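You operate a simulated robot arm through the tools that you are given. There is no shell and no other tool. Be economical: measure what you need, move in short steps, check, and stop when the job is done.

You are at the controls of a simulated robot arm. One attempt, no reset.

Task
Plant the purple bulb in the green pot, shoot up.
Fine: cover its body with soil from the well up to the line; shut the well, the scoop goes back.

The check looks at the end state, three seconds after you hand in, the way a careful person would. Anything else that was tipped, shoved, dropped, spilled or broken makes it a failure. Lids that push on must go on centred and level and be pressed home; caps that screw on are set level and turned clockwise until they are tight.

Robot
A 6-joint arm with a two-finger parallel gripper, fixed in place. Base frame: the origin is at the foot of the arm, x ahead of it, y to its left, z up; the work surface is at about z = 0.88. Units: m, rad, N and s.
With the tool pointing down near the work surface it reaches from about 0.26 to 0.66 m from the base axis. Its first joint turns from -1.152 to 1.152 rad. Payload 2.9 kg.
Tool frame: the origin (TCP) lies between the finger pads and is the grasp point; the fingertips stand 0.03 m ahead of it; z points along the fingers, y is the line along which they close. Largest opening 0.11 m; finger width 0.02, thickness 0.01; the body of the gripper, 0.048 by 0.112 m, starts 0.055 m behind the TCP.
Orientation is that of the tool frame in the base frame, as a unit quaternion [x, y, z, w]. With the fingers straight down and closing along the base's y, the tool's x points along the base's -x, its y along +y and its z along -z.

Tools
- The arm moves only by the tool servo_tool. Its argument "increments" is a list of rows, each a list of 7 numbers: the shift along the tool's x, y, z in m, then the turn, a rotation vector about the tool's x, y, z in rad, then the finger opening in m, from 0 to 0.11. In form: [[x, y, z, ax, ay, az, gripper], ...]. A call has 1 to 12 rows; each row shifts and turns the commanded pose from where the row before left it, along the tool's axes as they then stand. A row lasts 0.2 s, in which the tool goes at most 0.05 m and 0.15 rad; a call with a longer step from one row to the next is refused whole, and so is a gripper value outside its range. A pose out of reach is approached as far as the arm can. The call stops where the force on the tool passes 40 N (or 10 N more than at its start, if that is more) or the arm is blocked; 0.2 s more then pass. The fingers move at their own pace (about 0.108 m/s each) and stop on an object; they squeeze with about 24 N. The grip force told is the motor's: it shows also when the fingers shut on nothing. Time passes only in rows, and 0.2 s behind the last, so rows that do not move let the fingers close. It gives the time, the measured TCP pose, the force on the tool (base axes), the opening and the grip force at its end, in the units of the frame above (readings bear some noise), with the torque about the TCP (base axes, N m) and any sound that the robot's microphone picked up.
- Cameras (640 x 400 px; columns grow to the right, rows downward): "scene" is fixed at [0.0801, 0.4446, 1.3859]; the picture's right is [-0.77, -0.64, 0.00], its down [-0.36, 0.43, -0.83] and it looks along [0.53, -0.64, -0.56] (base axes); focal length 322 px, centre (320, 200). "wrist" rides on the gripper at [0.072, 0.017, -0.103] in the tool frame; the picture's right is [-0.23, 0.97, 0.00], its down [-0.76, -0.18, -0.62] and it looks along [-0.61, -0.14, 0.78] (tool axes); focal length 222 px, centre (320, 200). There is no depth. A picture from a camera that has moved, and an enlarged one, comes with that camera's place and axes in the base frame and with its lens. The place of the scene camera against the robot may be out by one fixed shift of up to 0.018 m in any direction.
- get_image(camera): a new picture of that camera. It takes no simulated time.
- enlarge(camera, box): a new picture of the part [left, top, right, bottom] of that camera's present view, enlarged. It takes no simulated time.
- close_job(): hands the job in; it is judged then, once.

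Work in short steps. Places have to be worked out from the pictures, the camera data and where the tool is seen: move nearer, look again, correct. Check each grasp and each placing, and mend what went wrong. You have 120 turns and 84 pictures in all, those below and enlarged ones among them. Open the gripper and draw the arm clear of the work before you hand the job in, unless the task says otherwise; then end with one line.

The tools are called after "Call:" as name(argument=value, ...) on one line, values as JSON. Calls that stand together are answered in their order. servo_tool: Moves the arm, as the interface text tells. Its arguments: {"type":"object","properties":{"increments":{"type":"array","items":{"type":"array","items":{"type":"number"}}}},"required":["increments"]} The other tools are called the same way: get_image (camera) takes a picture; enlarge (camera, box) takes an enlarged picture of a part of a camera's view; close_job () hands the job in.

At the start:

```text
t: 0.0
ee_pos: [0.3147, -0.1627, 1.2014]
ee_rot: [0.0, 1.0, 0.0, 0.001]
wrist_force: [-0.6, -0.5, 0.1]
ft_torque: [-0.01, -0.01, -0.03]
gripper_width: 0.1101
gripper_force: 0.0
```

scene: 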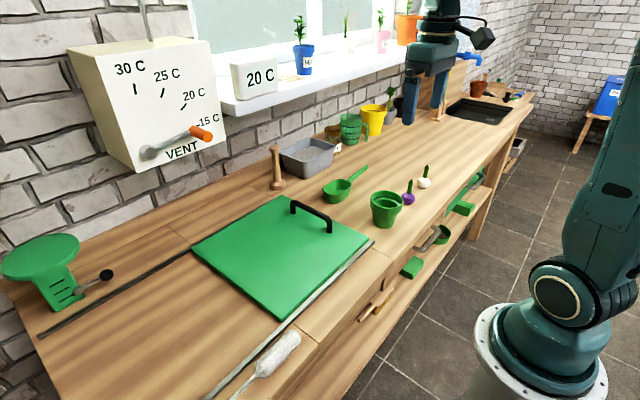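
wrist: 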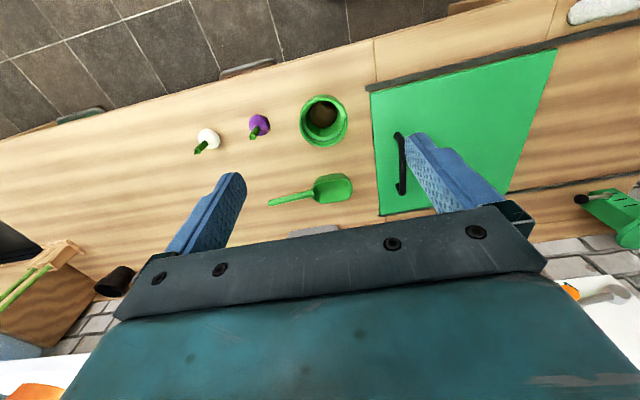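

I start by looking closer at the pot, bulb, scoop and the lid of the well.

Call:
enlarge(camera="scene", box=[260, 140, 460, 265])

Call:
enlarge(camera="scene", box=[180, 170, 400, 330])

Call:
enlarge(camera="wrist", box=[180, 70, 420, 220])

```text
3.20 times, centred on (360, 202) of scene
camera zoom: at [0.0801, 0.4446, 1.3859], right [-0.77, -0.64, 0.0], down [-0.36, 0.43, -0.83], along [0.53, -0.64, -0.56], focal length 1030 px, centre (192, 192)
```

zoom: 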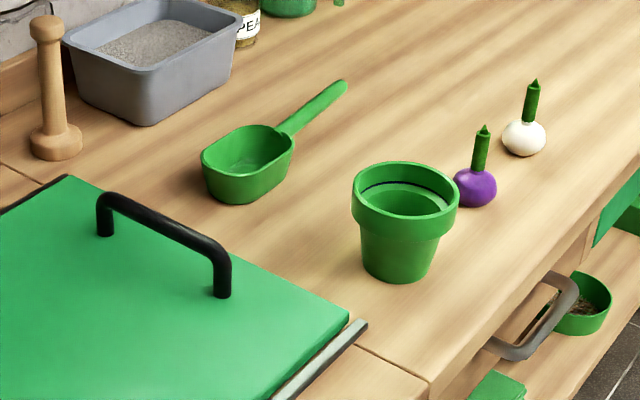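

```text
2.50 times, centred on (290, 250) of scene
camera zoom: at [0.0801, 0.4446, 1.3859], right [-0.77, -0.64, 0.0], down [-0.36, 0.43, -0.83], along [0.53, -0.64, -0.56], focal length 805 px, centre (395, 75)
```

zoom: 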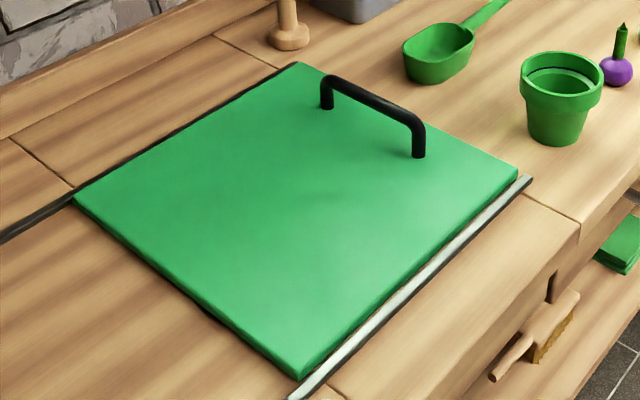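

```text
2.67 times, centred on (300, 145) of wrist
camera zoom: at [0.2414, -0.1462, 1.3055], right [0.23, 0.97, 0.0], down [0.76, -0.18, 0.62], along [0.61, -0.14, -0.78], focal length 592 px, centre (373, 347)
```

zoom: 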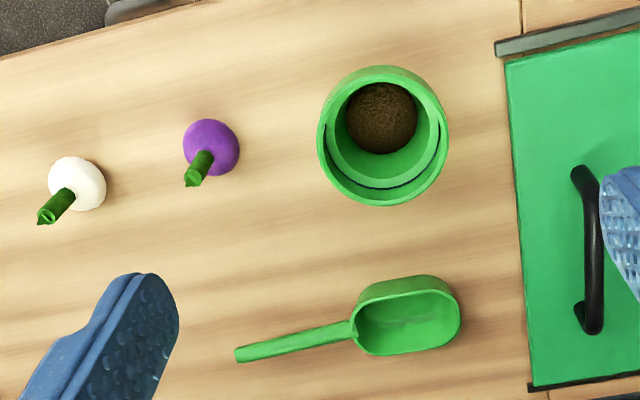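

The pot seems to be at about (0.36,-0.167), the purple bulb at (0.362,-0.289), the scoop with its bowl at (0.53,-0.185) and its handle towards -y, and the lid handle at y≈-0.04. I move above the bulb for a nearer look.

Call:
servo_tool(increments=[[-0.012, -0.032, 0.02, 0, 0, 0, 0.06], [-0.012, -0.032, 0.02, 0, 0, 0, 0.06], [-0.012, -0.032, 0.02, 0, 0, 0, 0.06], [-0.011, -0.031, 0.02, 0, 0, 0, 0.06], [0, 0, 0.03, 0, 0, 0, 0.06], [0, 0, 0, 0, 0, 0, 0.06]])

Call:
get_image(camera="wrist")

Call:
enlarge(camera="scene", box=[340, 140, 460, 240])

```text
t: 1.4
ee_pos: [0.3613, -0.29, 1.0899]
ee_rot: [-0.001, 1.0, 0.0, 0.0]
wrist_force: [-0.2, 0.3, 0.6]
ft_torque: [0.01, -0.02, 0.03]
gripper_width: 0.06
gripper_force: 0.0
```

```text
78 pictures are left
camera wrist: at [0.2892, -0.2728, 1.193], right [0.23, 0.97, 0.0], down [0.76, -0.18, 0.62], along [0.61, -0.14, -0.78], focal length 222 px, centre (320, 200)
```

wrist: 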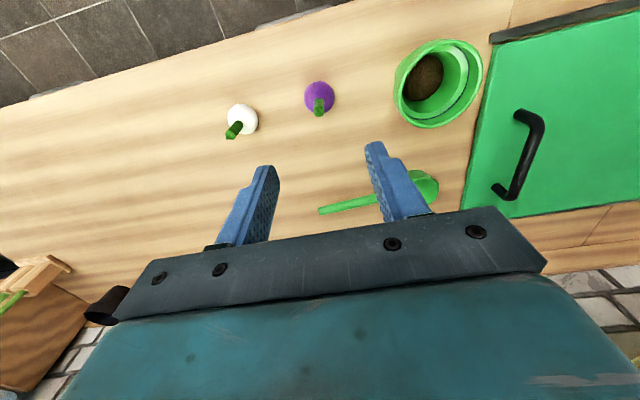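

```text
4.00 times, centred on (400, 190) of scene
camera zoom: at [0.0801, 0.4446, 1.3859], right [-0.77, -0.64, 0.0], down [-0.36, 0.43, -0.83], along [0.53, -0.64, -0.56], focal length 1288 px, centre (0, 240)
```

zoom: 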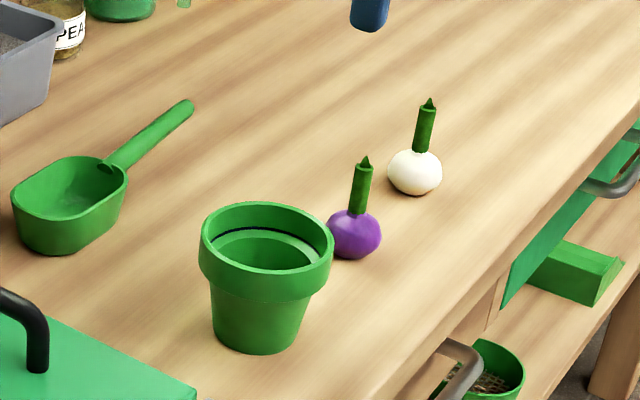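

The bulb is right under the tool at (0.360,-0.290), with its shoot top at about z=0.957. I lower to z≈0.953 so the tips stay above the body, then close on the shoot.

Call:
servo_tool(increments=[[0.001, 0, 0.04, 0, 0, 0, 0.05], [0, 0, 0.04, 0, 0, 0, 0.05], [0, 0, 0.03, 0, 0, 0, 0.05], [0, 0, 0.024, 0, 0, 0, 0.05], [0, 0, 0, 0, 0, 0, 0.05]])

Call:
get_image(camera="wrist")

Call:
enlarge(camera="scene", box=[340, 140, 460, 240])

```text
t: 2.6
ee_pos: [0.3598, -0.2888, 0.9585]
ee_rot: [0.0, 1.0, 0.001, 0.0]
wrist_force: [0.7, 0.2, 0.3]
ft_torque: [-0.03, 0.02, -0.01]
gripper_width: 0.0503
gripper_force: 0.0
```

```text
76 pictures are left
camera wrist: at [0.2864, -0.2717, 1.0621], right [0.23, 0.97, 0.0], down [0.76, -0.18, 0.62], along [0.61, -0.14, -0.78], focal length 222 px, centre (320, 200)
```

wrist: 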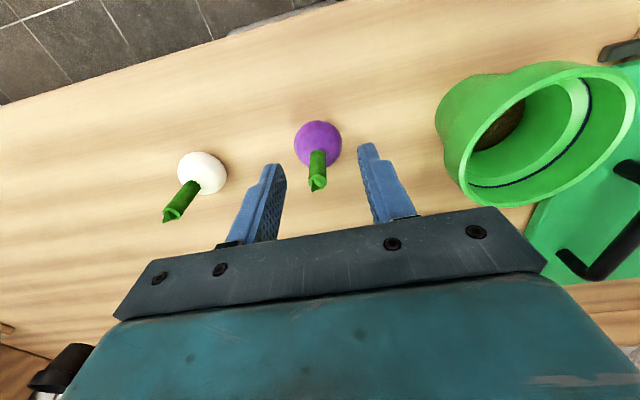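

```text
4.00 times, centred on (400, 190) of scene
camera zoom: at [0.0801, 0.4446, 1.3859], right [-0.77, -0.64, 0.0], down [-0.36, 0.43, -0.83], along [0.53, -0.64, -0.56], focal length 1288 px, centre (0, 240)
```

zoom: 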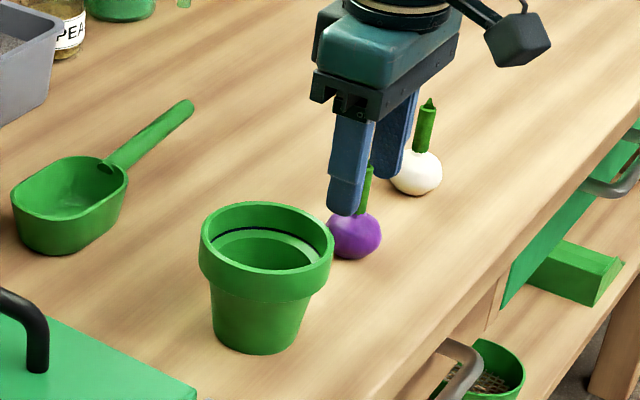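

The shoot stands between the fingers, with its top near 0.95. I lower another 8 mm, shift 1.5 mm in -y, and close.

Call:
servo_tool(increments=[[0, -0.0015, 0.008, 0, 0, 0, 0.05], [0, 0, 0, 0, 0, 0, 0.02], [0, 0, 0, 0, 0, 0, 0.005], [0, 0, 0, 0, 0, 0, 0.005], [0, 0, 0, 0, 0, 0, 0.005]])

Call:
get_image(camera="wrist")

```text
t: 3.8
ee_pos: [0.3602, -0.289, 0.949]
ee_rot: [0.001, 1.0, 0.0, 0.0]
wrist_force: [0.7, -0.5, 0.3]
ft_torque: [-0.03, -0.02, 0.0]
gripper_width: 0.011
gripper_force: 23.8
```

```text
74 pictures are left
camera wrist: at [0.2871, -0.2733, 1.0537], right [0.23, 0.97, 0.0], down [0.76, -0.18, 0.62], along [0.61, -0.14, -0.78], focal length 222 px, centre (320, 200)
```

wrist: 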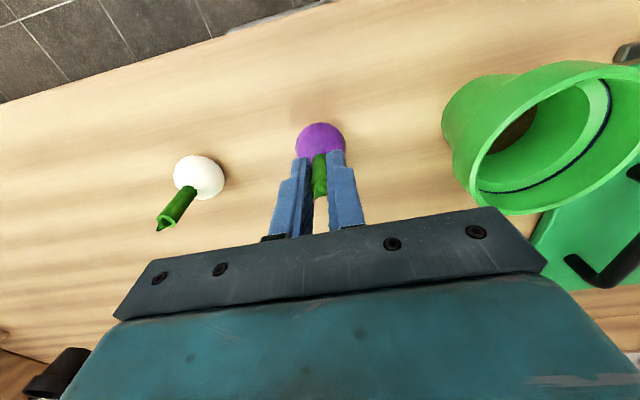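

The shoot is held at 11 mm. I lift 0.12 m and look at the pot.

Call:
servo_tool(increments=[[0, 0, -0.03, 0, 0, 0, 0.005], [0, 0, -0.045, 0, 0, 0, 0.005], [0, 0, -0.045, 0, 0, 0, 0.005], [0, 0.04, 0, 0, 0, 0, 0.005], [0, 0.04, 0, 0, 0, 0, 0.005], [0, 0, 0, 0, 0, 0, 0.005]])

Call:
get_image(camera="wrist")

Call:
get_image(camera="scene")

```text
t: 5.2
ee_pos: [0.3613, -0.2123, 1.0703]
ee_rot: [0.0, 1.0, 0.0, 0.0]
wrist_force: [0.5, 0.2, 1.0]
ft_torque: [-0.01, -0.02, 0.0]
gripper_width: 0.0049
gripper_force: 0.1
```

```text
73 pictures are left
camera wrist: at [0.2888, -0.1949, 1.1724], right [0.23, 0.97, 0.0], down [0.76, -0.18, 0.62], along [0.61, -0.14, -0.78], focal length 222 px, centre (320, 200)
```

wrist: 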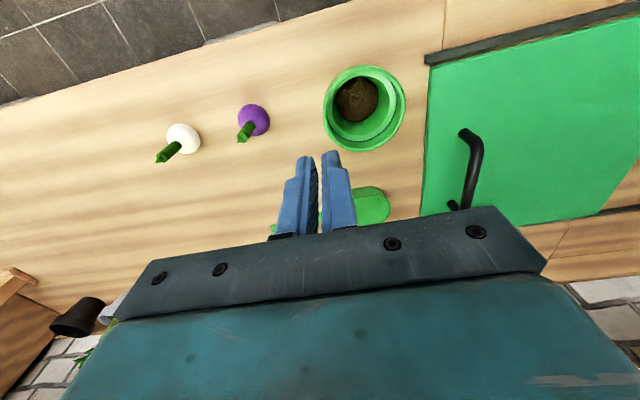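

```text
72 pictures are left
```

scene: 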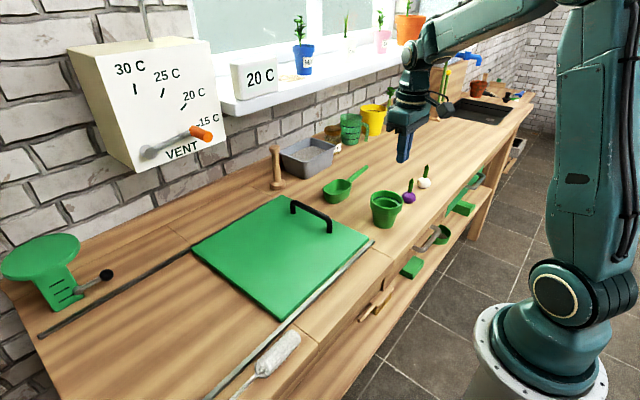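

The grip slipped off: the bulb still stands on the table. I check its state closely.

Call:
enlarge(camera="wrist", box=[140, 60, 300, 160])

Call:
enlarge(camera="scene", box=[370, 150, 450, 220])

```text
4.00 times, centred on (220, 110) of wrist
camera zoom: at [0.2888, -0.1949, 1.1724], right [0.23, 0.97, 0.0], down [0.76, -0.18, 0.62], along [0.61, -0.14, -0.78], focal length 888 px, centre (720, 560)
```

zoom: 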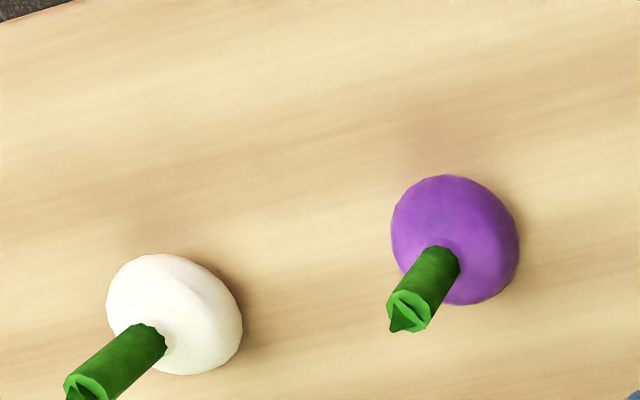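

```text
5.71 times, centred on (410, 185) of scene
camera zoom: at [0.0801, 0.4446, 1.3859], right [-0.77, -0.64, 0.0], down [-0.36, 0.43, -0.83], along [0.53, -0.64, -0.56], focal length 1840 px, centre (-194, 286)
```

zoom: 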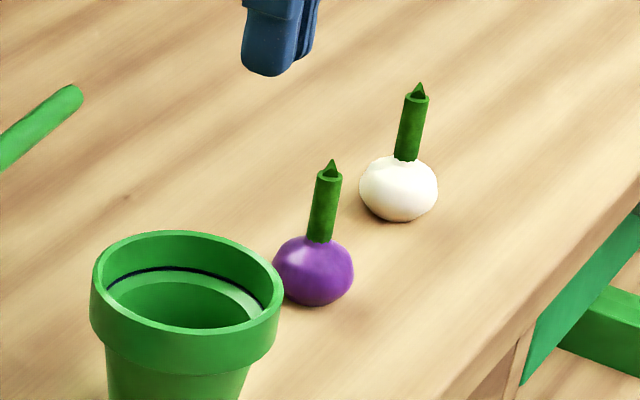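

The bulb is intact and upright, now at about (0.361,-0.295). I'll grasp the shoot again a bit deeper, with a slow lift.

Call:
servo_tool(increments=[[0, -0.04, 0, 0, 0, 0, 0.05], [0, -0.042, 0.0, 0, 0, 0, 0.05], [0, 0, 0.04, 0, 0, 0, 0.05], [0, 0, 0.04, 0, 0, 0, 0.05], [0, 0, 0.03, 0, 0, 0, 0.05], [0, 0, 0.012, 0, 0, 0, 0.05], [0, 0, 0, 0, 0, 0, 0.05]])

Call:
enlarge(camera="wrist", box=[200, 80, 440, 230])

```text
t: 6.8
ee_pos: [0.3595, -0.2932, 0.9478]
ee_rot: [0.0, 1.0, -0.001, 0.001]
wrist_force: [0.4, -0.7, -0.4]
ft_torque: [0.0, 0.01, -0.02]
gripper_width: 0.0499
gripper_force: 0.1
```

```text
2.67 times, centred on (320, 155) of wrist
camera zoom: at [0.2869, -0.2766, 1.0512], right [0.23, 0.97, 0.0], down [0.76, -0.18, 0.62], along [0.61, -0.14, -0.78], focal length 592 px, centre (320, 320)
```

zoom: 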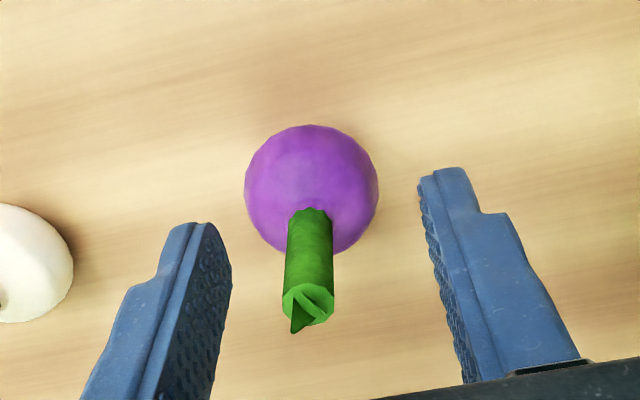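

The shoot spans z≈0.911–0.950. I go 5 mm lower and 2 mm to -y, close fully and raise slowly by a centimetre.

Call:
servo_tool(increments=[[-0.001, -0.002, 0.004, 0, 0, 0, 0.05], [0, 0, 0, 0, 0, 0, 0.03], [0, 0, 0, 0, 0, 0, 0.0], [0, 0, 0, 0, 0, 0, 0.0], [0, 0, 0, 0, 0, 0, 0.0], [0, 0, -0.004, 0, 0, 0, 0.0], [0, 0, -0.004, 0, 0, 0, 0.0], [0, 0, -0.004, 0, 0, 0, 0.0]])

Call:
enlarge(camera="wrist", box=[200, 80, 440, 230])

```text
t: 8.6
ee_pos: [0.3606, -0.2958, 0.9564]
ee_rot: [0.0, 1.0, 0.0, 0.0]
wrist_force: [0.6, 0.4, -0.8]
ft_torque: [0.04, 0.0, 0.0]
gripper_width: 0.0108
gripper_force: 23.8
```

```text
2.67 times, centred on (320, 155) of wrist
camera zoom: at [0.2876, -0.2787, 1.0596], right [0.23, 0.97, 0.0], down [0.76, -0.18, 0.62], along [0.61, -0.14, -0.78], focal length 592 px, centre (320, 320)
```

zoom: 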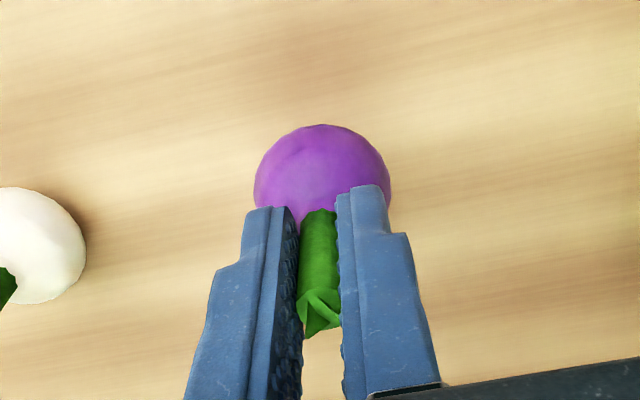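

It seems to be rising with the fingers. I continue slowly to clear height.

Call:
servo_tool(increments=[[0, 0, -0.006, 0, 0, 0, 0.0], [0, 0, -0.01, 0, 0, 0, 0.0], [0, 0, -0.012, 0, 0, 0, 0.0], [0, 0, -0.015, 0, 0, 0, 0.0], [0, 0, -0.015, 0, 0, 0, 0.0], [0, 0, -0.012, 0, 0, 0, 0.0], [0, 0, -0.01, 0, 0, 0, 0.0], [0, 0, -0.006, 0, 0, 0, 0.0], [0, 0, 0, 0, 0, 0, 0]])

Call:
enlarge(camera="wrist", box=[200, 40, 520, 240])

```text
t: 10.6
ee_pos: [0.3625, -0.2968, 1.0439]
ee_rot: [-0.001, 1.0, 0.001, 0.0]
wrist_force: [-0.5, 0.0, 0.0]
ft_torque: [0.02, -0.01, -0.03]
gripper_width: 0.0112
gripper_force: 23.7
```

```text
2.00 times, centred on (360, 140) of wrist
camera zoom: at [0.2879, -0.2797, 1.1473], right [0.23, 0.97, 0.0], down [0.76, -0.18, 0.62], along [0.61, -0.14, -0.78], focal length 444 px, centre (240, 320)
```

zoom: 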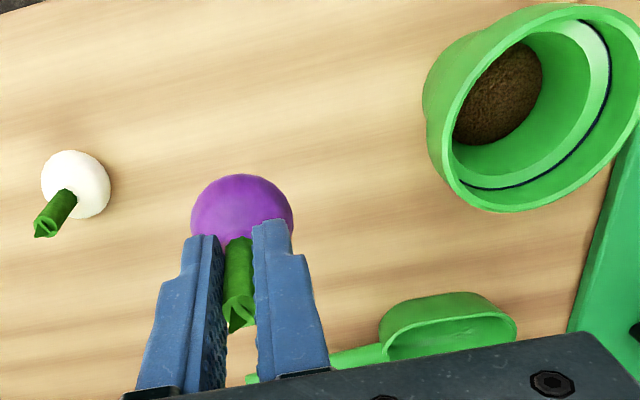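

Held securely. I raise 2 cm and carry it toward the pot slowly, then look.

Call:
servo_tool(increments=[[0, 0, -0.012, 0, 0, 0, 0.0], [0, 0.01, -0.012, 0, 0, 0, 0.0], [0, 0.02, 0, 0, 0, 0, 0.0], [0, 0.02, 0, 0, 0, 0, 0.0], [0, 0.02, 0, 0, 0, 0, 0.0], [0, 0.02, 0, 0, 0, 0, 0.0], [0, 0.02, 0, 0, 0, 0, 0.0], [0, 0.015, 0, 0, 0, 0, 0.0], [0, 0.005, 0, 0, 0, 0, 0.0], [0, 0, 0, 0, 0, 0, 0]])

Call:
get_image(camera="wrist")

Call:
enlarge(camera="scene", box=[340, 140, 460, 240])

```text
t: 12.8
ee_pos: [0.3606, -0.1683, 1.0649]
ee_rot: [-0.001, 1.0, 0.0, 0.0]
wrist_force: [0.7, 0.3, 0.2]
ft_torque: [0.0, -0.01, 0.05]
gripper_width: 0.0106
gripper_force: 24.4
```

```text
66 pictures are left
camera wrist: at [0.2885, -0.1498, 1.1693], right [0.23, 0.97, 0.0], down [0.76, -0.18, 0.62], along [0.61, -0.14, -0.78], focal length 222 px, centre (320, 200)
```

wrist: 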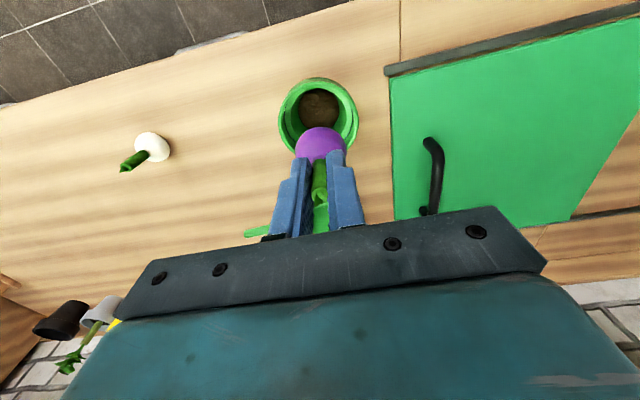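

```text
4.00 times, centred on (400, 190) of scene
camera zoom: at [0.0801, 0.4446, 1.3859], right [-0.77, -0.64, 0.0], down [-0.36, 0.43, -0.83], along [0.53, -0.64, -0.56], focal length 1288 px, centre (0, 240)
```

zoom: 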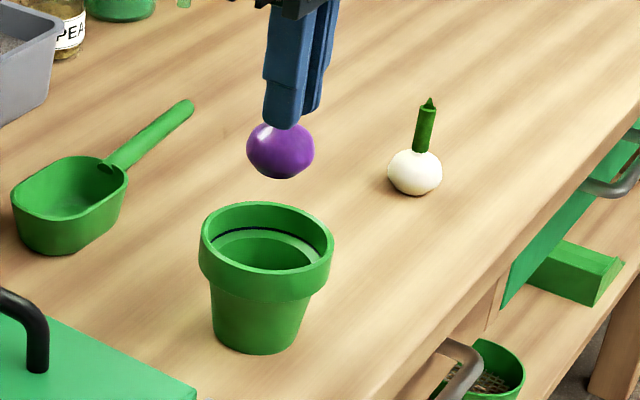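

The bulb is centred over the pot. I lower it to a bit above the expected soil.

Call:
servo_tool(increments=[[0, 0.001, 0.015, 0, 0, 0, 0.0], [0, 0, 0.015, 0, 0, 0, 0.0], [0, 0, 0.015, 0, 0, 0, 0.0], [0, 0, 0.015, 0, 0, 0, 0.0], [0, 0, 0.015, 0, 0, 0, 0.0], [0, 0, 0, 0, 0, 0, 0]])

Call:
enlarge(camera="wrist", box=[200, 60, 440, 210])

Call:
enlarge(camera="scene", box=[340, 140, 460, 240])

```text
t: 14.2
ee_pos: [0.3622, -0.1652, 0.9916]
ee_rot: [0.0, 1.0, 0.0, 0.0]
wrist_force: [0.1, -0.7, -0.6]
ft_torque: [-0.01, 0.03, -0.03]
gripper_width: 0.0107
gripper_force: 24.6
```

```text
2.67 times, centred on (320, 135) of wrist
camera zoom: at [0.2894, -0.1481, 1.0956], right [0.23, 0.97, 0.0], down [0.76, -0.18, 0.62], along [0.61, -0.14, -0.78], focal length 592 px, centre (320, 373)
```

zoom: 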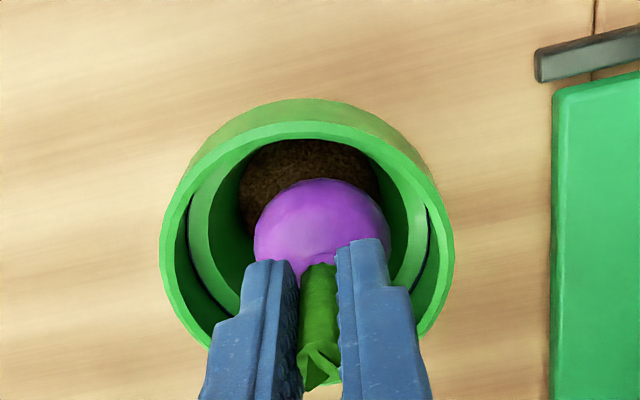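

```text
4.00 times, centred on (400, 190) of scene
camera zoom: at [0.0801, 0.4446, 1.3859], right [-0.77, -0.64, 0.0], down [-0.36, 0.43, -0.83], along [0.53, -0.64, -0.56], focal length 1288 px, centre (0, 240)
```

zoom: 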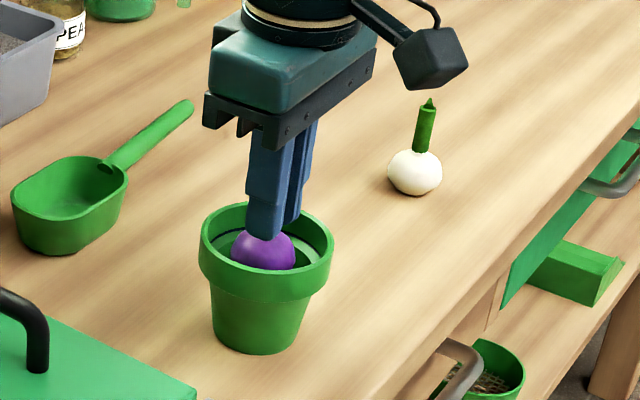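

The bulb is within about 3 mm of centre. I shift -3 mm in y and lower in small steps, watching force.

Call:
servo_tool(increments=[[0.0015, -0.003, 0.004, 0, 0, 0, 0.0], [0, 0, 0.005, 0, 0, 0, 0.0], [0, 0, 0.004, 0, 0, 0, 0]])

Call:
enlarge(camera="wrist", box=[200, 60, 440, 210])

```text
t: 15.0
ee_pos: [0.3611, -0.1678, 0.9786]
ee_rot: [0.0, 1.0, 0.0, 0.0]
wrist_force: [0.7, 0.0, 0.5]
ft_torque: [-0.01, -0.01, -0.02]
gripper_width: 0.011
gripper_force: 23.7
```

```text
2.67 times, centred on (320, 135) of wrist
camera zoom: at [0.2875, -0.1508, 1.0818], right [0.23, 0.97, 0.0], down [0.76, -0.18, 0.62], along [0.61, -0.14, -0.78], focal length 592 px, centre (320, 373)
```

zoom: 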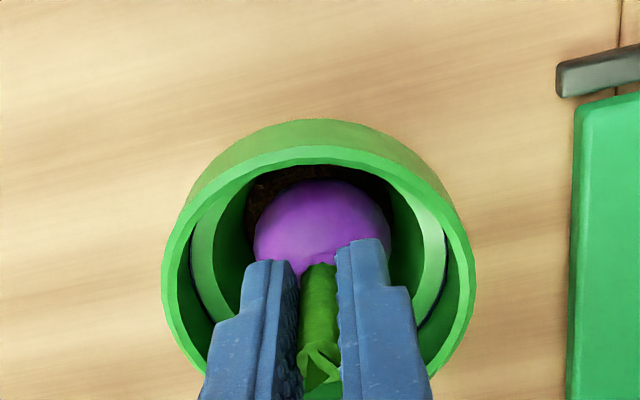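

No contact yet (bulb bottom ≈0.915). I go on down.

Call:
servo_tool(increments=[[0, 0, 0.003, 0, 0, 0, 0.0], [0, 0, 0.003, 0, 0, 0, 0.0]])

Call:
servo_tool(increments=[[0, 0, 0.003, 0, 0, 0, 0.0], [0, 0, 0.0, 0, 0, 0, 0.0]])

Call:
servo_tool(increments=[[0, 0, 0.002, 0, 0, 0, 0.0], [0, 0, 0.0, 0, 0, 0, 0.0]])

```text
t: 15.6
ee_pos: [0.3609, -0.1663, 0.9727]
ee_rot: [0.001, 1.0, -0.001, 0.0]
wrist_force: [0.5, 0.4, 0.1]
ft_torque: [0.0, -0.01, -0.02]
gripper_width: 0.0106
gripper_force: 24.4
```

```text
t: 16.2
ee_pos: [0.3614, -0.1658, 0.9682]
ee_rot: [0.0, 1.0, 0.0, -0.001]
wrist_force: [0.0, 0.4, -1.0]
ft_torque: [-0.01, 0.0, 0.05]
gripper_width: 0.0107
gripper_force: 24.1
```

```text
t: 16.8
ee_pos: [0.36, -0.1678, 0.968]
ee_rot: [0.0, 1.0, 0.0, 0.0]
wrist_force: [-0.1, -0.8, 0.4]
ft_torque: [-0.01, 0.01, 0.03]
gripper_width: 0.0109
gripper_force: 23.7
```

Bulb bottom is at ≈0.904 by reckoning; I look before going on.

Call:
servo_tool(increments=[[0, 0, 0.003, 0, 0, 0, 0.0], [0, 0, 0.0, 0, 0, 0, 0.0]])

Call:
enlarge(camera="wrist", box=[200, 60, 440, 210])

Call:
enlarge(camera="scene", box=[370, 170, 430, 230])

```text
t: 17.4
ee_pos: [0.3595, -0.1657, 0.965]
ee_rot: [0.0, 1.0, 0.0, 0.0]
wrist_force: [0.0, -0.2, -1.3]
ft_torque: [0.0, -0.03, 0.03]
gripper_width: 0.0108
gripper_force: 23.7
```

```text
2.67 times, centred on (320, 135) of wrist
camera zoom: at [0.2866, -0.1492, 1.0677], right [0.23, 0.97, 0.0], down [0.76, -0.18, 0.62], along [0.61, -0.14, -0.78], focal length 592 px, centre (320, 373)
```

zoom: 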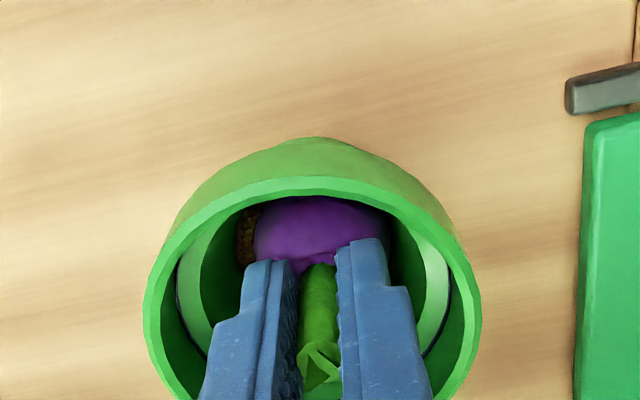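

```text
6.67 times, centred on (400, 200) of scene
camera zoom: at [0.0801, 0.4446, 1.3859], right [-0.77, -0.64, 0.0], down [-0.36, 0.43, -0.83], along [0.53, -0.64, -0.56], focal length 2147 px, centre (-213, 200)
```

zoom: 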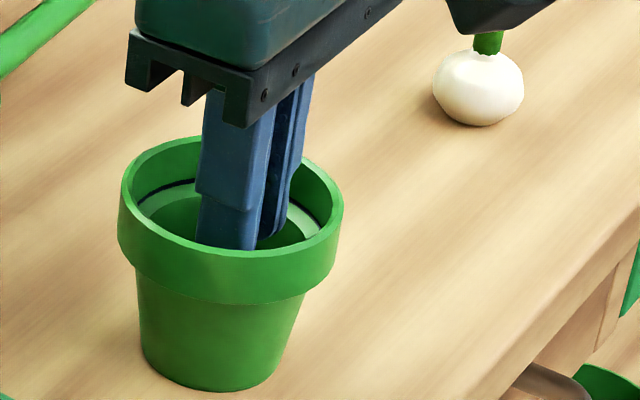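

Still free; the bulb hasn't moved in the grip. I continue in 2–3 mm steps.

Call:
servo_tool(increments=[[0, -0.001, 0.003, 0, 0, 0, 0.0], [0, 0, 0.0, 0, 0, 0, 0.0]])

Call:
servo_tool(increments=[[0, 0, 0.002, 0, 0, 0, 0.0], [0, 0, 0.0, 0, 0, 0, 0.0]])

Call:
servo_tool(increments=[[0, 0, 0.002, 0, 0, 0, 0.0], [0, 0, 0.0, 0, 0, 0, 0.0]])

Call:
enlarge(camera="wrist", box=[200, 60, 440, 210])

```text
t: 18.0
ee_pos: [0.3601, -0.1684, 0.9609]
ee_rot: [-0.001, 1.0, 0.0, 0.001]
wrist_force: [-0.1, -0.2, -0.5]
ft_torque: [-0.03, -0.01, 0.03]
gripper_width: 0.0107
gripper_force: 24.3
```

```text
t: 18.6
ee_pos: [0.3596, -0.1682, 0.9589]
ee_rot: [-0.001, 1.0, 0.0, 0.0]
wrist_force: [0.2, 0.6, -0.4]
ft_torque: [0.0, -0.01, 0.01]
gripper_width: 0.011
gripper_force: 23.9
```

```text
t: 19.2
ee_pos: [0.3602, -0.1681, 0.9566]
ee_rot: [0.0, 1.0, 0.0, 0.0]
wrist_force: [0.4, -0.3, -0.1]
ft_torque: [-0.03, 0.01, 0.03]
gripper_width: 0.0109
gripper_force: 24.5
```

```text
2.67 times, centred on (320, 135) of wrist
camera zoom: at [0.287, -0.1504, 1.0605], right [0.23, 0.97, 0.0], down [0.76, -0.18, 0.62], along [0.61, -0.14, -0.78], focal length 592 px, centre (320, 373)
```

zoom: 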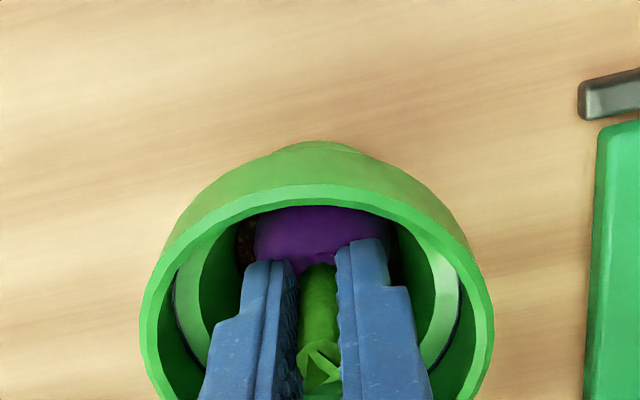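

Call:
servo_tool(increments=[[0, 0, 0.002, 0, 0, 0, 0.0], [0, 0, 0.0, 0, 0, 0, 0.0]])

Call:
servo_tool(increments=[[0, 0, 0.002, 0, 0, 0, 0.0], [0, 0, 0.0, 0, 0, 0, 0.0]])

Call:
enlarge(camera="wrist", box=[200, 60, 440, 210])

```text
t: 19.8
ee_pos: [0.3611, -0.1677, 0.9546]
ee_rot: [0.0, 1.0, 0.0, 0.0]
wrist_force: [-0.1, 1.1, -0.4]
ft_torque: [-0.01, 0.06, 0.0]
gripper_width: 0.0107
gripper_force: 23.7
```

```text
t: 20.4
ee_pos: [0.361, -0.1687, 0.9536]
ee_rot: [0.001, 1.0, 0.0, 0.0]
wrist_force: [0.0, 0.0, -0.9]
ft_torque: [-0.02, 0.0, 0.02]
gripper_width: 0.011
gripper_force: 23.9
```

```text
2.67 times, centred on (320, 135) of wrist
camera zoom: at [0.2875, -0.1516, 1.0568], right [0.23, 0.97, 0.0], down [0.76, -0.18, 0.62], along [0.61, -0.14, -0.78], focal length 592 px, centre (320, 373)
```

zoom: 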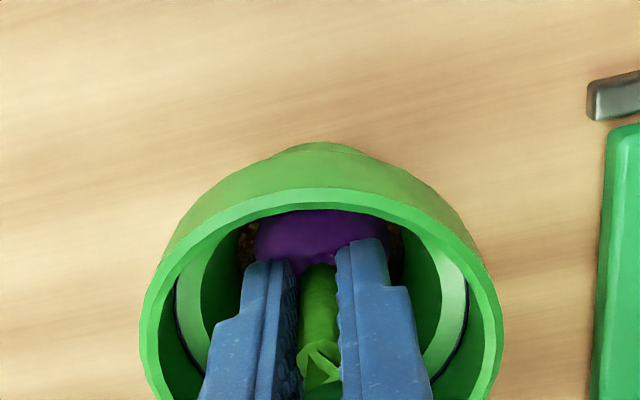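

Call:
servo_tool(increments=[[0, 0, 0.0015, 0, 0, 0, 0.0], [0, 0, 0.0, 0, 0, 0, 0.0]])

Call:
servo_tool(increments=[[0, 0, 0.0015, 0, 0, 0, 0.0], [0, 0, 0.0, 0, 0, 0, 0.0]])

```text
t: 21.0
ee_pos: [0.3613, -0.1686, 0.9515]
ee_rot: [0.0, 1.0, 0.0, 0.0]
wrist_force: [-0.1, 0.5, -1.1]
ft_torque: [-0.02, -0.02, 0.01]
gripper_width: 0.0106
gripper_force: 23.8
```

```text
t: 21.6
ee_pos: [0.3608, -0.1685, 0.9502]
ee_rot: [0.0, 1.0, 0.001, 0.001]
wrist_force: [-0.1, -0.4, 9.1]
ft_torque: [0.01, 0.02, 0.01]
gripper_width: 0.0108
gripper_force: 24.1
```

Contact at 9 N: the bulb rests on the soil. I open the fingers slightly, watch, then rise.

Call:
servo_tool(increments=[[0, 0, -0.0005, 0, 0, 0, 0.0], [0, 0, 0, 0, 0, 0, 0.022], [0, 0, 0, 0, 0, 0, 0.022], [0, 0, -0.005, 0, 0, 0, 0.022], [0, 0, -0.015, 0, 0, 0, 0.022], [0, 0, -0.02, 0, 0, 0, 0.022], [0, 0, -0.03, 0, 0, 0, 0.022], [0, 0, -0.03, 0, 0, 0, 0.022], [0, 0, -0.03, 0, 0, 0, 0.022]])

Call:
enlarge(camera="wrist", box=[220, 50, 420, 175])

Call:
enlarge(camera="scene", box=[360, 170, 440, 230])

```text
t: 23.6
ee_pos: [0.3586, -0.1709, 1.0815]
ee_rot: [0.0, 1.0, 0.0, 0.0]
wrist_force: [-0.5, -0.2, -0.7]
ft_torque: [0.0, -0.02, 0.0]
gripper_width: 0.022
gripper_force: 0.1
```

```text
3.20 times, centred on (320, 112) of wrist
camera zoom: at [0.2854, -0.1537, 1.1852], right [0.23, 0.97, 0.0], down [0.76, -0.18, 0.62], along [0.61, -0.14, -0.78], focal length 711 px, centre (320, 480)
```

zoom: 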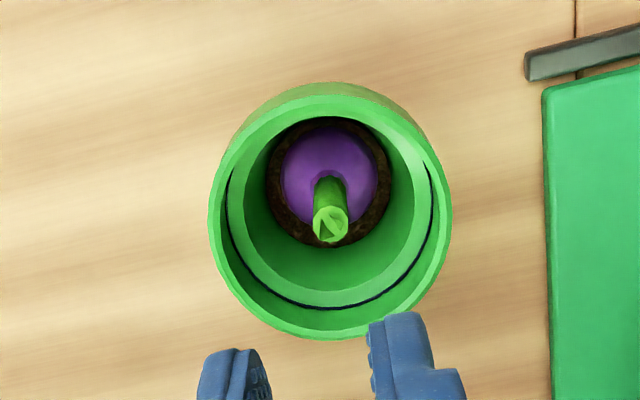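

```text
6.67 times, centred on (400, 200) of scene
camera zoom: at [0.0801, 0.4446, 1.3859], right [-0.77, -0.64, 0.0], down [-0.36, 0.43, -0.83], along [0.53, -0.64, -0.56], focal length 2147 px, centre (-213, 200)
```

zoom: 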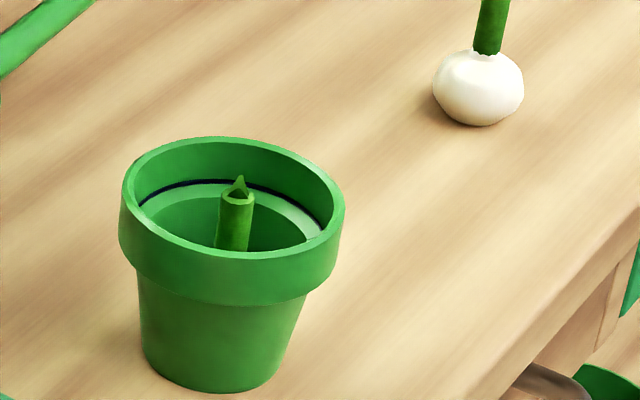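

The bulb stands upright and centred. Next is the lid: I move above its handle (about (0.495,-0.04)) and look.

Call:
servo_tool(increments=[[-0.03, 0.03, 0, 0, 0, 0, 0.05], [-0.03, 0.03, 0, 0, 0, 0, 0.05], [-0.03, 0.03, 0, 0, 0, 0, 0.05], [-0.03, 0.03, 0, 0, 0, 0, 0.05], [-0.016, 0.011, 0, 0, 0, 0, 0.05], [0, 0, 0, 0, 0, 0, 0.05]])

Call:
get_image(camera="wrist")

Call:
get_image(camera="scene")

```text
t: 25.0
ee_pos: [0.4972, -0.0392, 1.0804]
ee_rot: [0.0, 1.0, 0.0, 0.0]
wrist_force: [-0.2, -0.6, -0.1]
ft_torque: [0.01, -0.03, 0.01]
gripper_width: 0.0503
gripper_force: 0.1
```

```text
55 pictures are left
camera wrist: at [0.4231, -0.0208, 1.184], right [0.23, 0.97, 0.0], down [0.76, -0.18, 0.62], along [0.61, -0.14, -0.78], focal length 222 px, centre (320, 200)
```

wrist: 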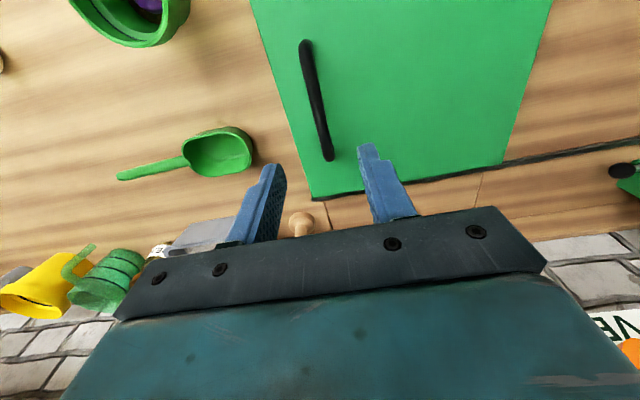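

```text
54 pictures are left
```

scene: 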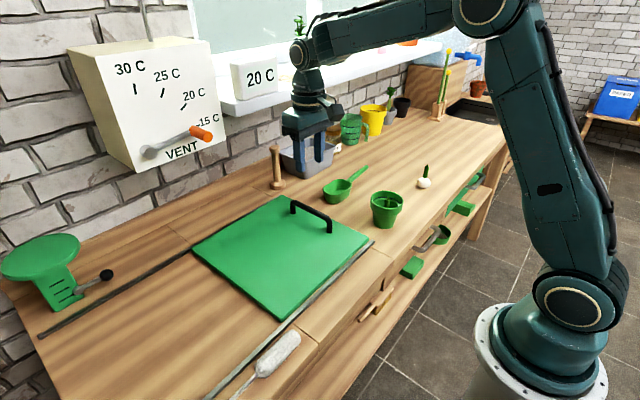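

The handle bar runs along x from 0.437 to 0.559 at y≈-0.039, directly below. I lower to z≈0.935 with the fingers straddling it.

Call:
servo_tool(increments=[[0, 0, 0.04, 0, 0, 0, 0.05], [0, 0, 0.04, 0, 0, 0, 0.05], [0, 0, 0.035, 0, 0, 0, 0.05], [0, 0, 0.03, 0, 0, 0, 0.05], [0, 0, 0, 0, 0, 0, 0.05]])

Call:
enlarge(camera="wrist", box=[200, 60, 440, 210])

Call:
enlarge(camera="scene", box=[250, 150, 370, 250])

```text
t: 26.2
ee_pos: [0.4931, -0.0373, 0.9336]
ee_rot: [0.0, 1.0, 0.0, 0.0]
wrist_force: [-0.3, 0.9, 0.0]
ft_torque: [0.01, 0.01, -0.03]
gripper_width: 0.0502
gripper_force: 0.0
```

```text
2.67 times, centred on (320, 135) of wrist
camera zoom: at [0.4216, -0.0207, 1.0378], right [0.23, 0.97, 0.0], down [0.76, -0.18, 0.62], along [0.61, -0.14, -0.78], focal length 592 px, centre (320, 373)
```

zoom: 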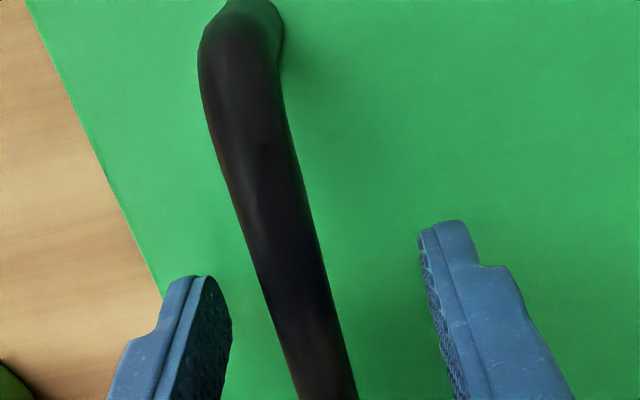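

```text
4.00 times, centred on (310, 200) of scene
camera zoom: at [0.0801, 0.4446, 1.3859], right [-0.77, -0.64, 0.0], down [-0.36, 0.43, -0.83], along [0.53, -0.64, -0.56], focal length 1288 px, centre (360, 200)
```

zoom: 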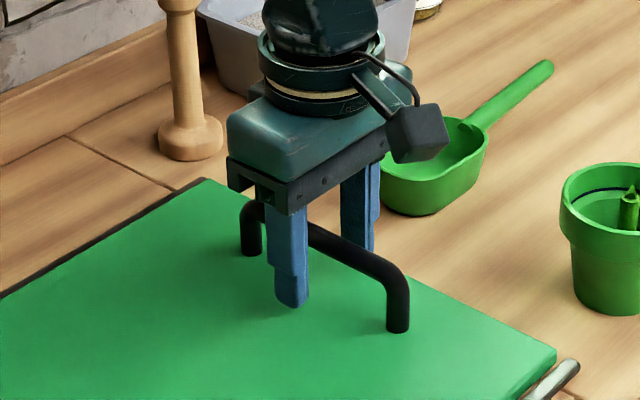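

The bar is between the fingers. I close and then test-slide the lid towards +y along its rails.

Call:
servo_tool(increments=[[0, 0, 0, 0, 0, 0, 0.0], [0, 0, 0, 0, 0, 0, 0.0], [0, 0, 0, 0, 0, 0, 0.0], [0, 0.005, 0, 0, 0, 0, 0.0], [0, 0.01, 0, 0, 0, 0, 0.0], [0, 0.01, 0, 0, 0, 0, 0.0]])

Call:
enlarge(camera="scene", box=[180, 150, 420, 330])

```text
t: 27.6
ee_pos: [0.4953, -0.0109, 0.9336]
ee_rot: [0.0, 1.0, 0.001, -0.003]
wrist_force: [-0.4, -1.5, -19.4]
ft_torque: [0.0, 0.41, 0.09]
gripper_width: 0.0137
gripper_force: 45.7
```

```text
2.22 times, centred on (300, 240) of scene
camera zoom: at [0.0804, 0.4445, 1.3859], right [-0.77, -0.64, 0.0], down [-0.36, 0.43, -0.83], along [0.53, -0.64, -0.56], focal length 716 px, centre (364, 111)
```

zoom: 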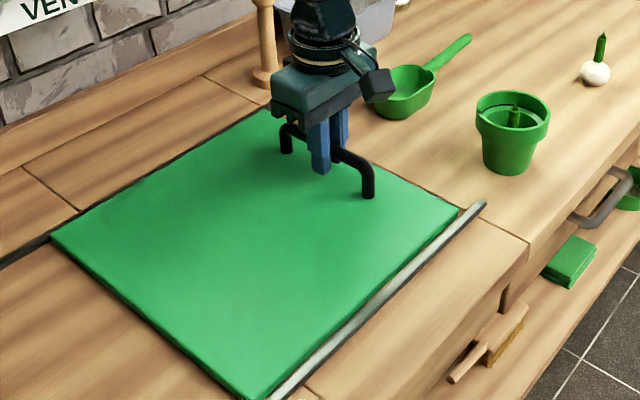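

The lid slides. The tool is pulled down a bit (19 N), so I lower 1.5 mm and continue in +y.

Call:
servo_tool(increments=[[0, 0.01, 0.0015, 0, 0, 0, 0.0], [0, 0.02, 0, 0, 0, 0, 0.0], [0, 0.02, 0, 0, 0, 0, 0.0], [0, 0.02, 0, 0, 0, 0, 0.0], [0, 0.02, 0, 0, 0, 0, 0.0]])

Call:
get_image(camera="scene")

```text
t: 28.8
ee_pos: [0.4947, 0.078, 0.9329]
ee_rot: [-0.001, 1.0, 0.0, -0.001]
wrist_force: [-26.5, -0.1, 29.5]
ft_torque: [-0.01, -0.09, -0.04]
gripper_width: 0.0138
gripper_force: 44.8
```

```text
50 pictures are left
```

scene: 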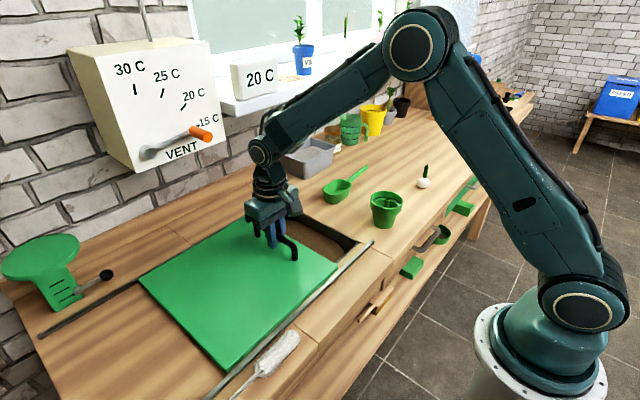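

The lid is opening and soil is visible. I relieve the side and down forces slightly and go on.

Call:
servo_tool(increments=[[0.001, 0.01, -0.0007, 0, 0, 0, 0.0], [0.0005, 0.02, 0, 0, 0, 0, 0.0], [0, 0.02, 0, 0, 0, 0, 0.0], [0, 0.02, 0, 0, 0, 0, 0.0], [0, 0.02, 0, 0, 0, 0, 0.0], [0, 0.01, 0, 0, 0, 0, 0.0], [0, 0, 0, 0, 0, 0, 0.0]])

Call:
get_image(camera="scene")

```text
t: 30.4
ee_pos: [0.4947, 0.1785, 0.9329]
ee_rot: [0.001, 1.0, 0.0, 0.001]
wrist_force: [16.7, -0.6, -16.4]
ft_torque: [-0.04, -1.22, 0.06]
gripper_width: 0.0139
gripper_force: 45.1
```

```text
49 pictures are left
```

scene: 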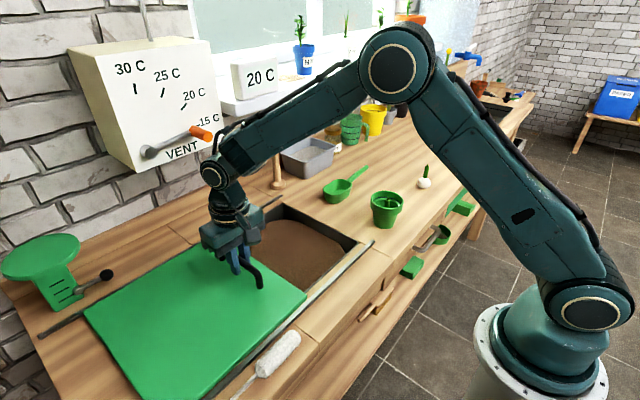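

The opening is about 0.2 m long, enough. I release the handle, rise and look into the well.

Call:
servo_tool(increments=[[0, 0, 0, 0, 0, 0, 0.04], [0, 0, 0, 0, 0, 0, 0.04], [0, 0, -0.04, 0, 0, 0, 0.04], [0, 0, -0.05, 0, 0, 0, 0.04], [0, -0.05, -0.05, 0, 0, 0, 0.04], [0, -0.05, -0.02, 0, 0, 0, 0.04], [0, -0.05, 0, 0, 0, 0, 0.04], [0, -0.05, 0, 0, 0, 0, 0.04], [0, 0, 0, 0, 0, 0, 0.04]])

Call:
get_image(camera="wrist")

Call:
enlarge(camera="scene", box=[200, 150, 400, 290])

```text
refused: row 5 steps farther than a row can; nothing moved
```

```text
48 pictures are left
camera wrist: at [0.4217, 0.1956, 1.0373], right [0.23, 0.97, 0.0], down [0.76, -0.18, 0.62], along [0.61, -0.14, -0.78], focal length 222 px, centre (320, 200)
```

wrist: 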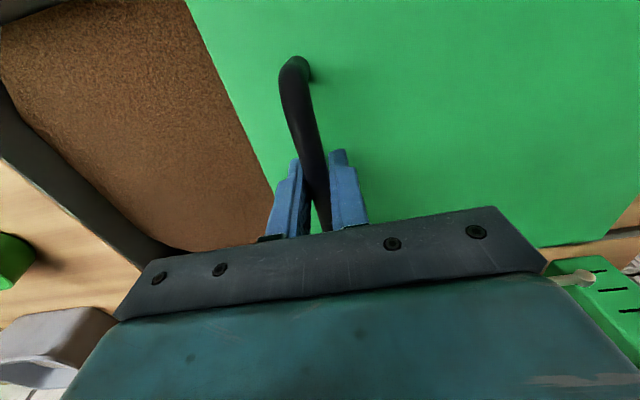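

```text
2.86 times, centred on (300, 220) of scene
camera zoom: at [0.0807, 0.4447, 1.3858], right [-0.77, -0.64, 0.0], down [-0.36, 0.43, -0.83], along [0.53, -0.64, -0.56], focal length 920 px, centre (377, 143)
```

zoom: 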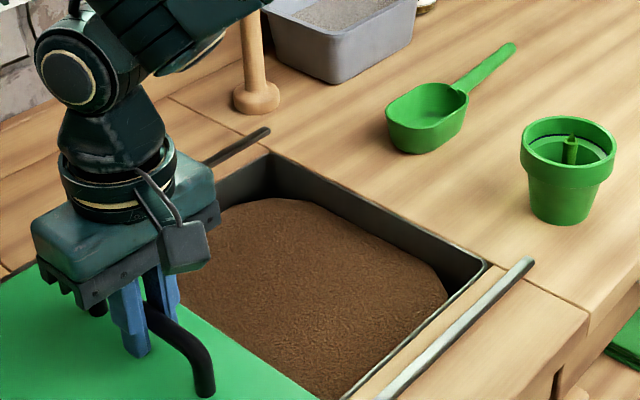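

One row was too long; I redo it with shorter steps, ending above the scoop's handle.

Call:
servo_tool(increments=[[0, 0, 0, 0, 0, 0, 0.04], [0, 0, 0, 0, 0, 0, 0.04], [0, 0, -0.04, 0, 0, 0, 0.04], [0, 0, -0.045, 0, 0, 0, 0.04], [0, -0.02, -0.045, 0, 0, 0, 0.04], [0, -0.045, -0.0, 0, 0, 0, 0.04], [0, -0.048, 0, 0, 0, 0, 0.04], [0, -0.048, 0, 0, 0, 0, 0.04], [0, -0.048, 0, 0, 0, 0, 0.04], [0, 0, 0, 0, 0, 0, 0.04]])

Call:
get_image(camera="wrist")

```text
t: 32.6
ee_pos: [0.4926, -0.0351, 1.0643]
ee_rot: [-0.001, 1.0, -0.001, 0.0]
wrist_force: [-0.2, -0.1, 0.2]
ft_torque: [0.02, 0.02, -0.01]
gripper_width: 0.04
gripper_force: 0.0
```

```text
46 pictures are left
camera wrist: at [0.4196, -0.0175, 1.1675], right [0.23, 0.97, 0.0], down [0.76, -0.18, 0.62], along [0.61, -0.14, -0.78], focal length 222 px, centre (320, 200)
```

wrist: 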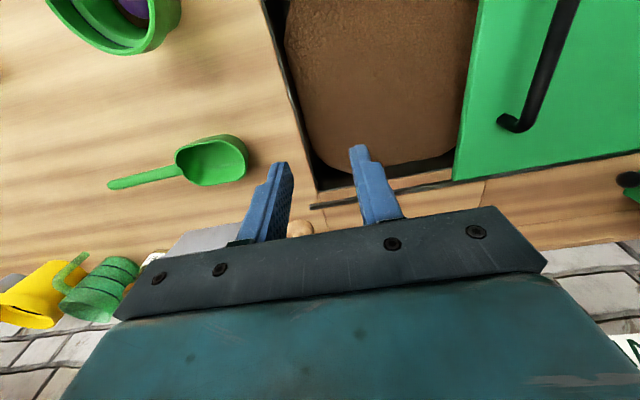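

The well opening spans y −0.066…0.14 and x up to 0.624. The scoop handle runs from (0.524,-0.231,0.912) to (0.52,-0.326,0.925). I yaw the tool by -90° so the fingers will close across the handle.

Call:
servo_tool(increments=[[0, -0.045, 0, 0, 0, 0, 0.04], [0, -0.045, 0, 0, 0, 0, 0.04], [0, 0, 0, 0, 0, -0.1428, 0.04], [0, 0, 0, 0, 0, -0.1428, 0.04], [0, 0, 0, 0, 0, -0.1428, 0.04], [0, 0, 0, 0, 0, -0.1428, 0.04], [0, 0, 0, 0, 0, -0.1428, 0.04], [0, 0, 0, 0, 0, -0.1428, 0.04], [0, 0, 0, 0, 0, -0.1428, 0.04], [0, 0, 0, 0, 0, -0.1428, 0.04], [0, 0, 0, 0, 0, -0.1428, 0.04], [0, 0, 0, 0, 0, -0.1428, 0.04]])

Call:
servo_tool(increments=[[0, 0, 0, 0, 0, -0.1428, 0.04], [0, 0, 0, 0, 0, 0, 0.04]])

Call:
get_image(camera="wrist")

```text
t: 35.2
ee_pos: [0.4948, -0.1219, 1.0643]
ee_rot: [-0.656, 0.755, 0.001, 0.0]
wrist_force: [0.0, -0.2, -0.8]
ft_torque: [0.0, -0.03, 0.02]
gripper_width: 0.04
gripper_force: 0.1
```

```text
t: 35.8
ee_pos: [0.4942, -0.1218, 1.0659]
ee_rot: [0.708, -0.706, 0.0, 0.0]
wrist_force: [0.2, 0.6, 0.1]
ft_torque: [-0.02, -0.01, -0.02]
gripper_width: 0.04
gripper_force: 0.0
```

```text
45 pictures are left
camera wrist: at [0.4772, -0.1943, 1.1694], right [-0.97, 0.23, 0.0], down [0.18, 0.76, 0.62], along [0.14, 0.61, -0.78], focal length 222 px, centre (320, 200)
```

wrist: 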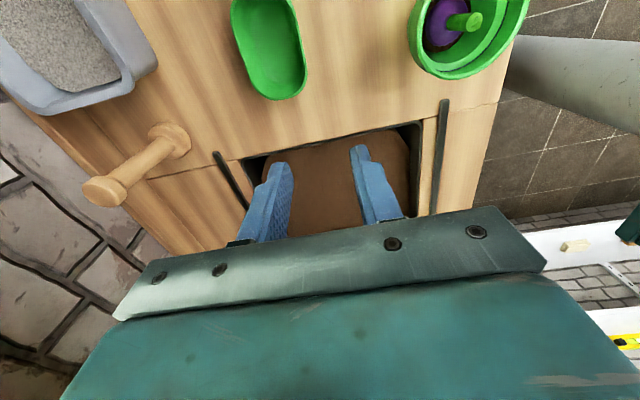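

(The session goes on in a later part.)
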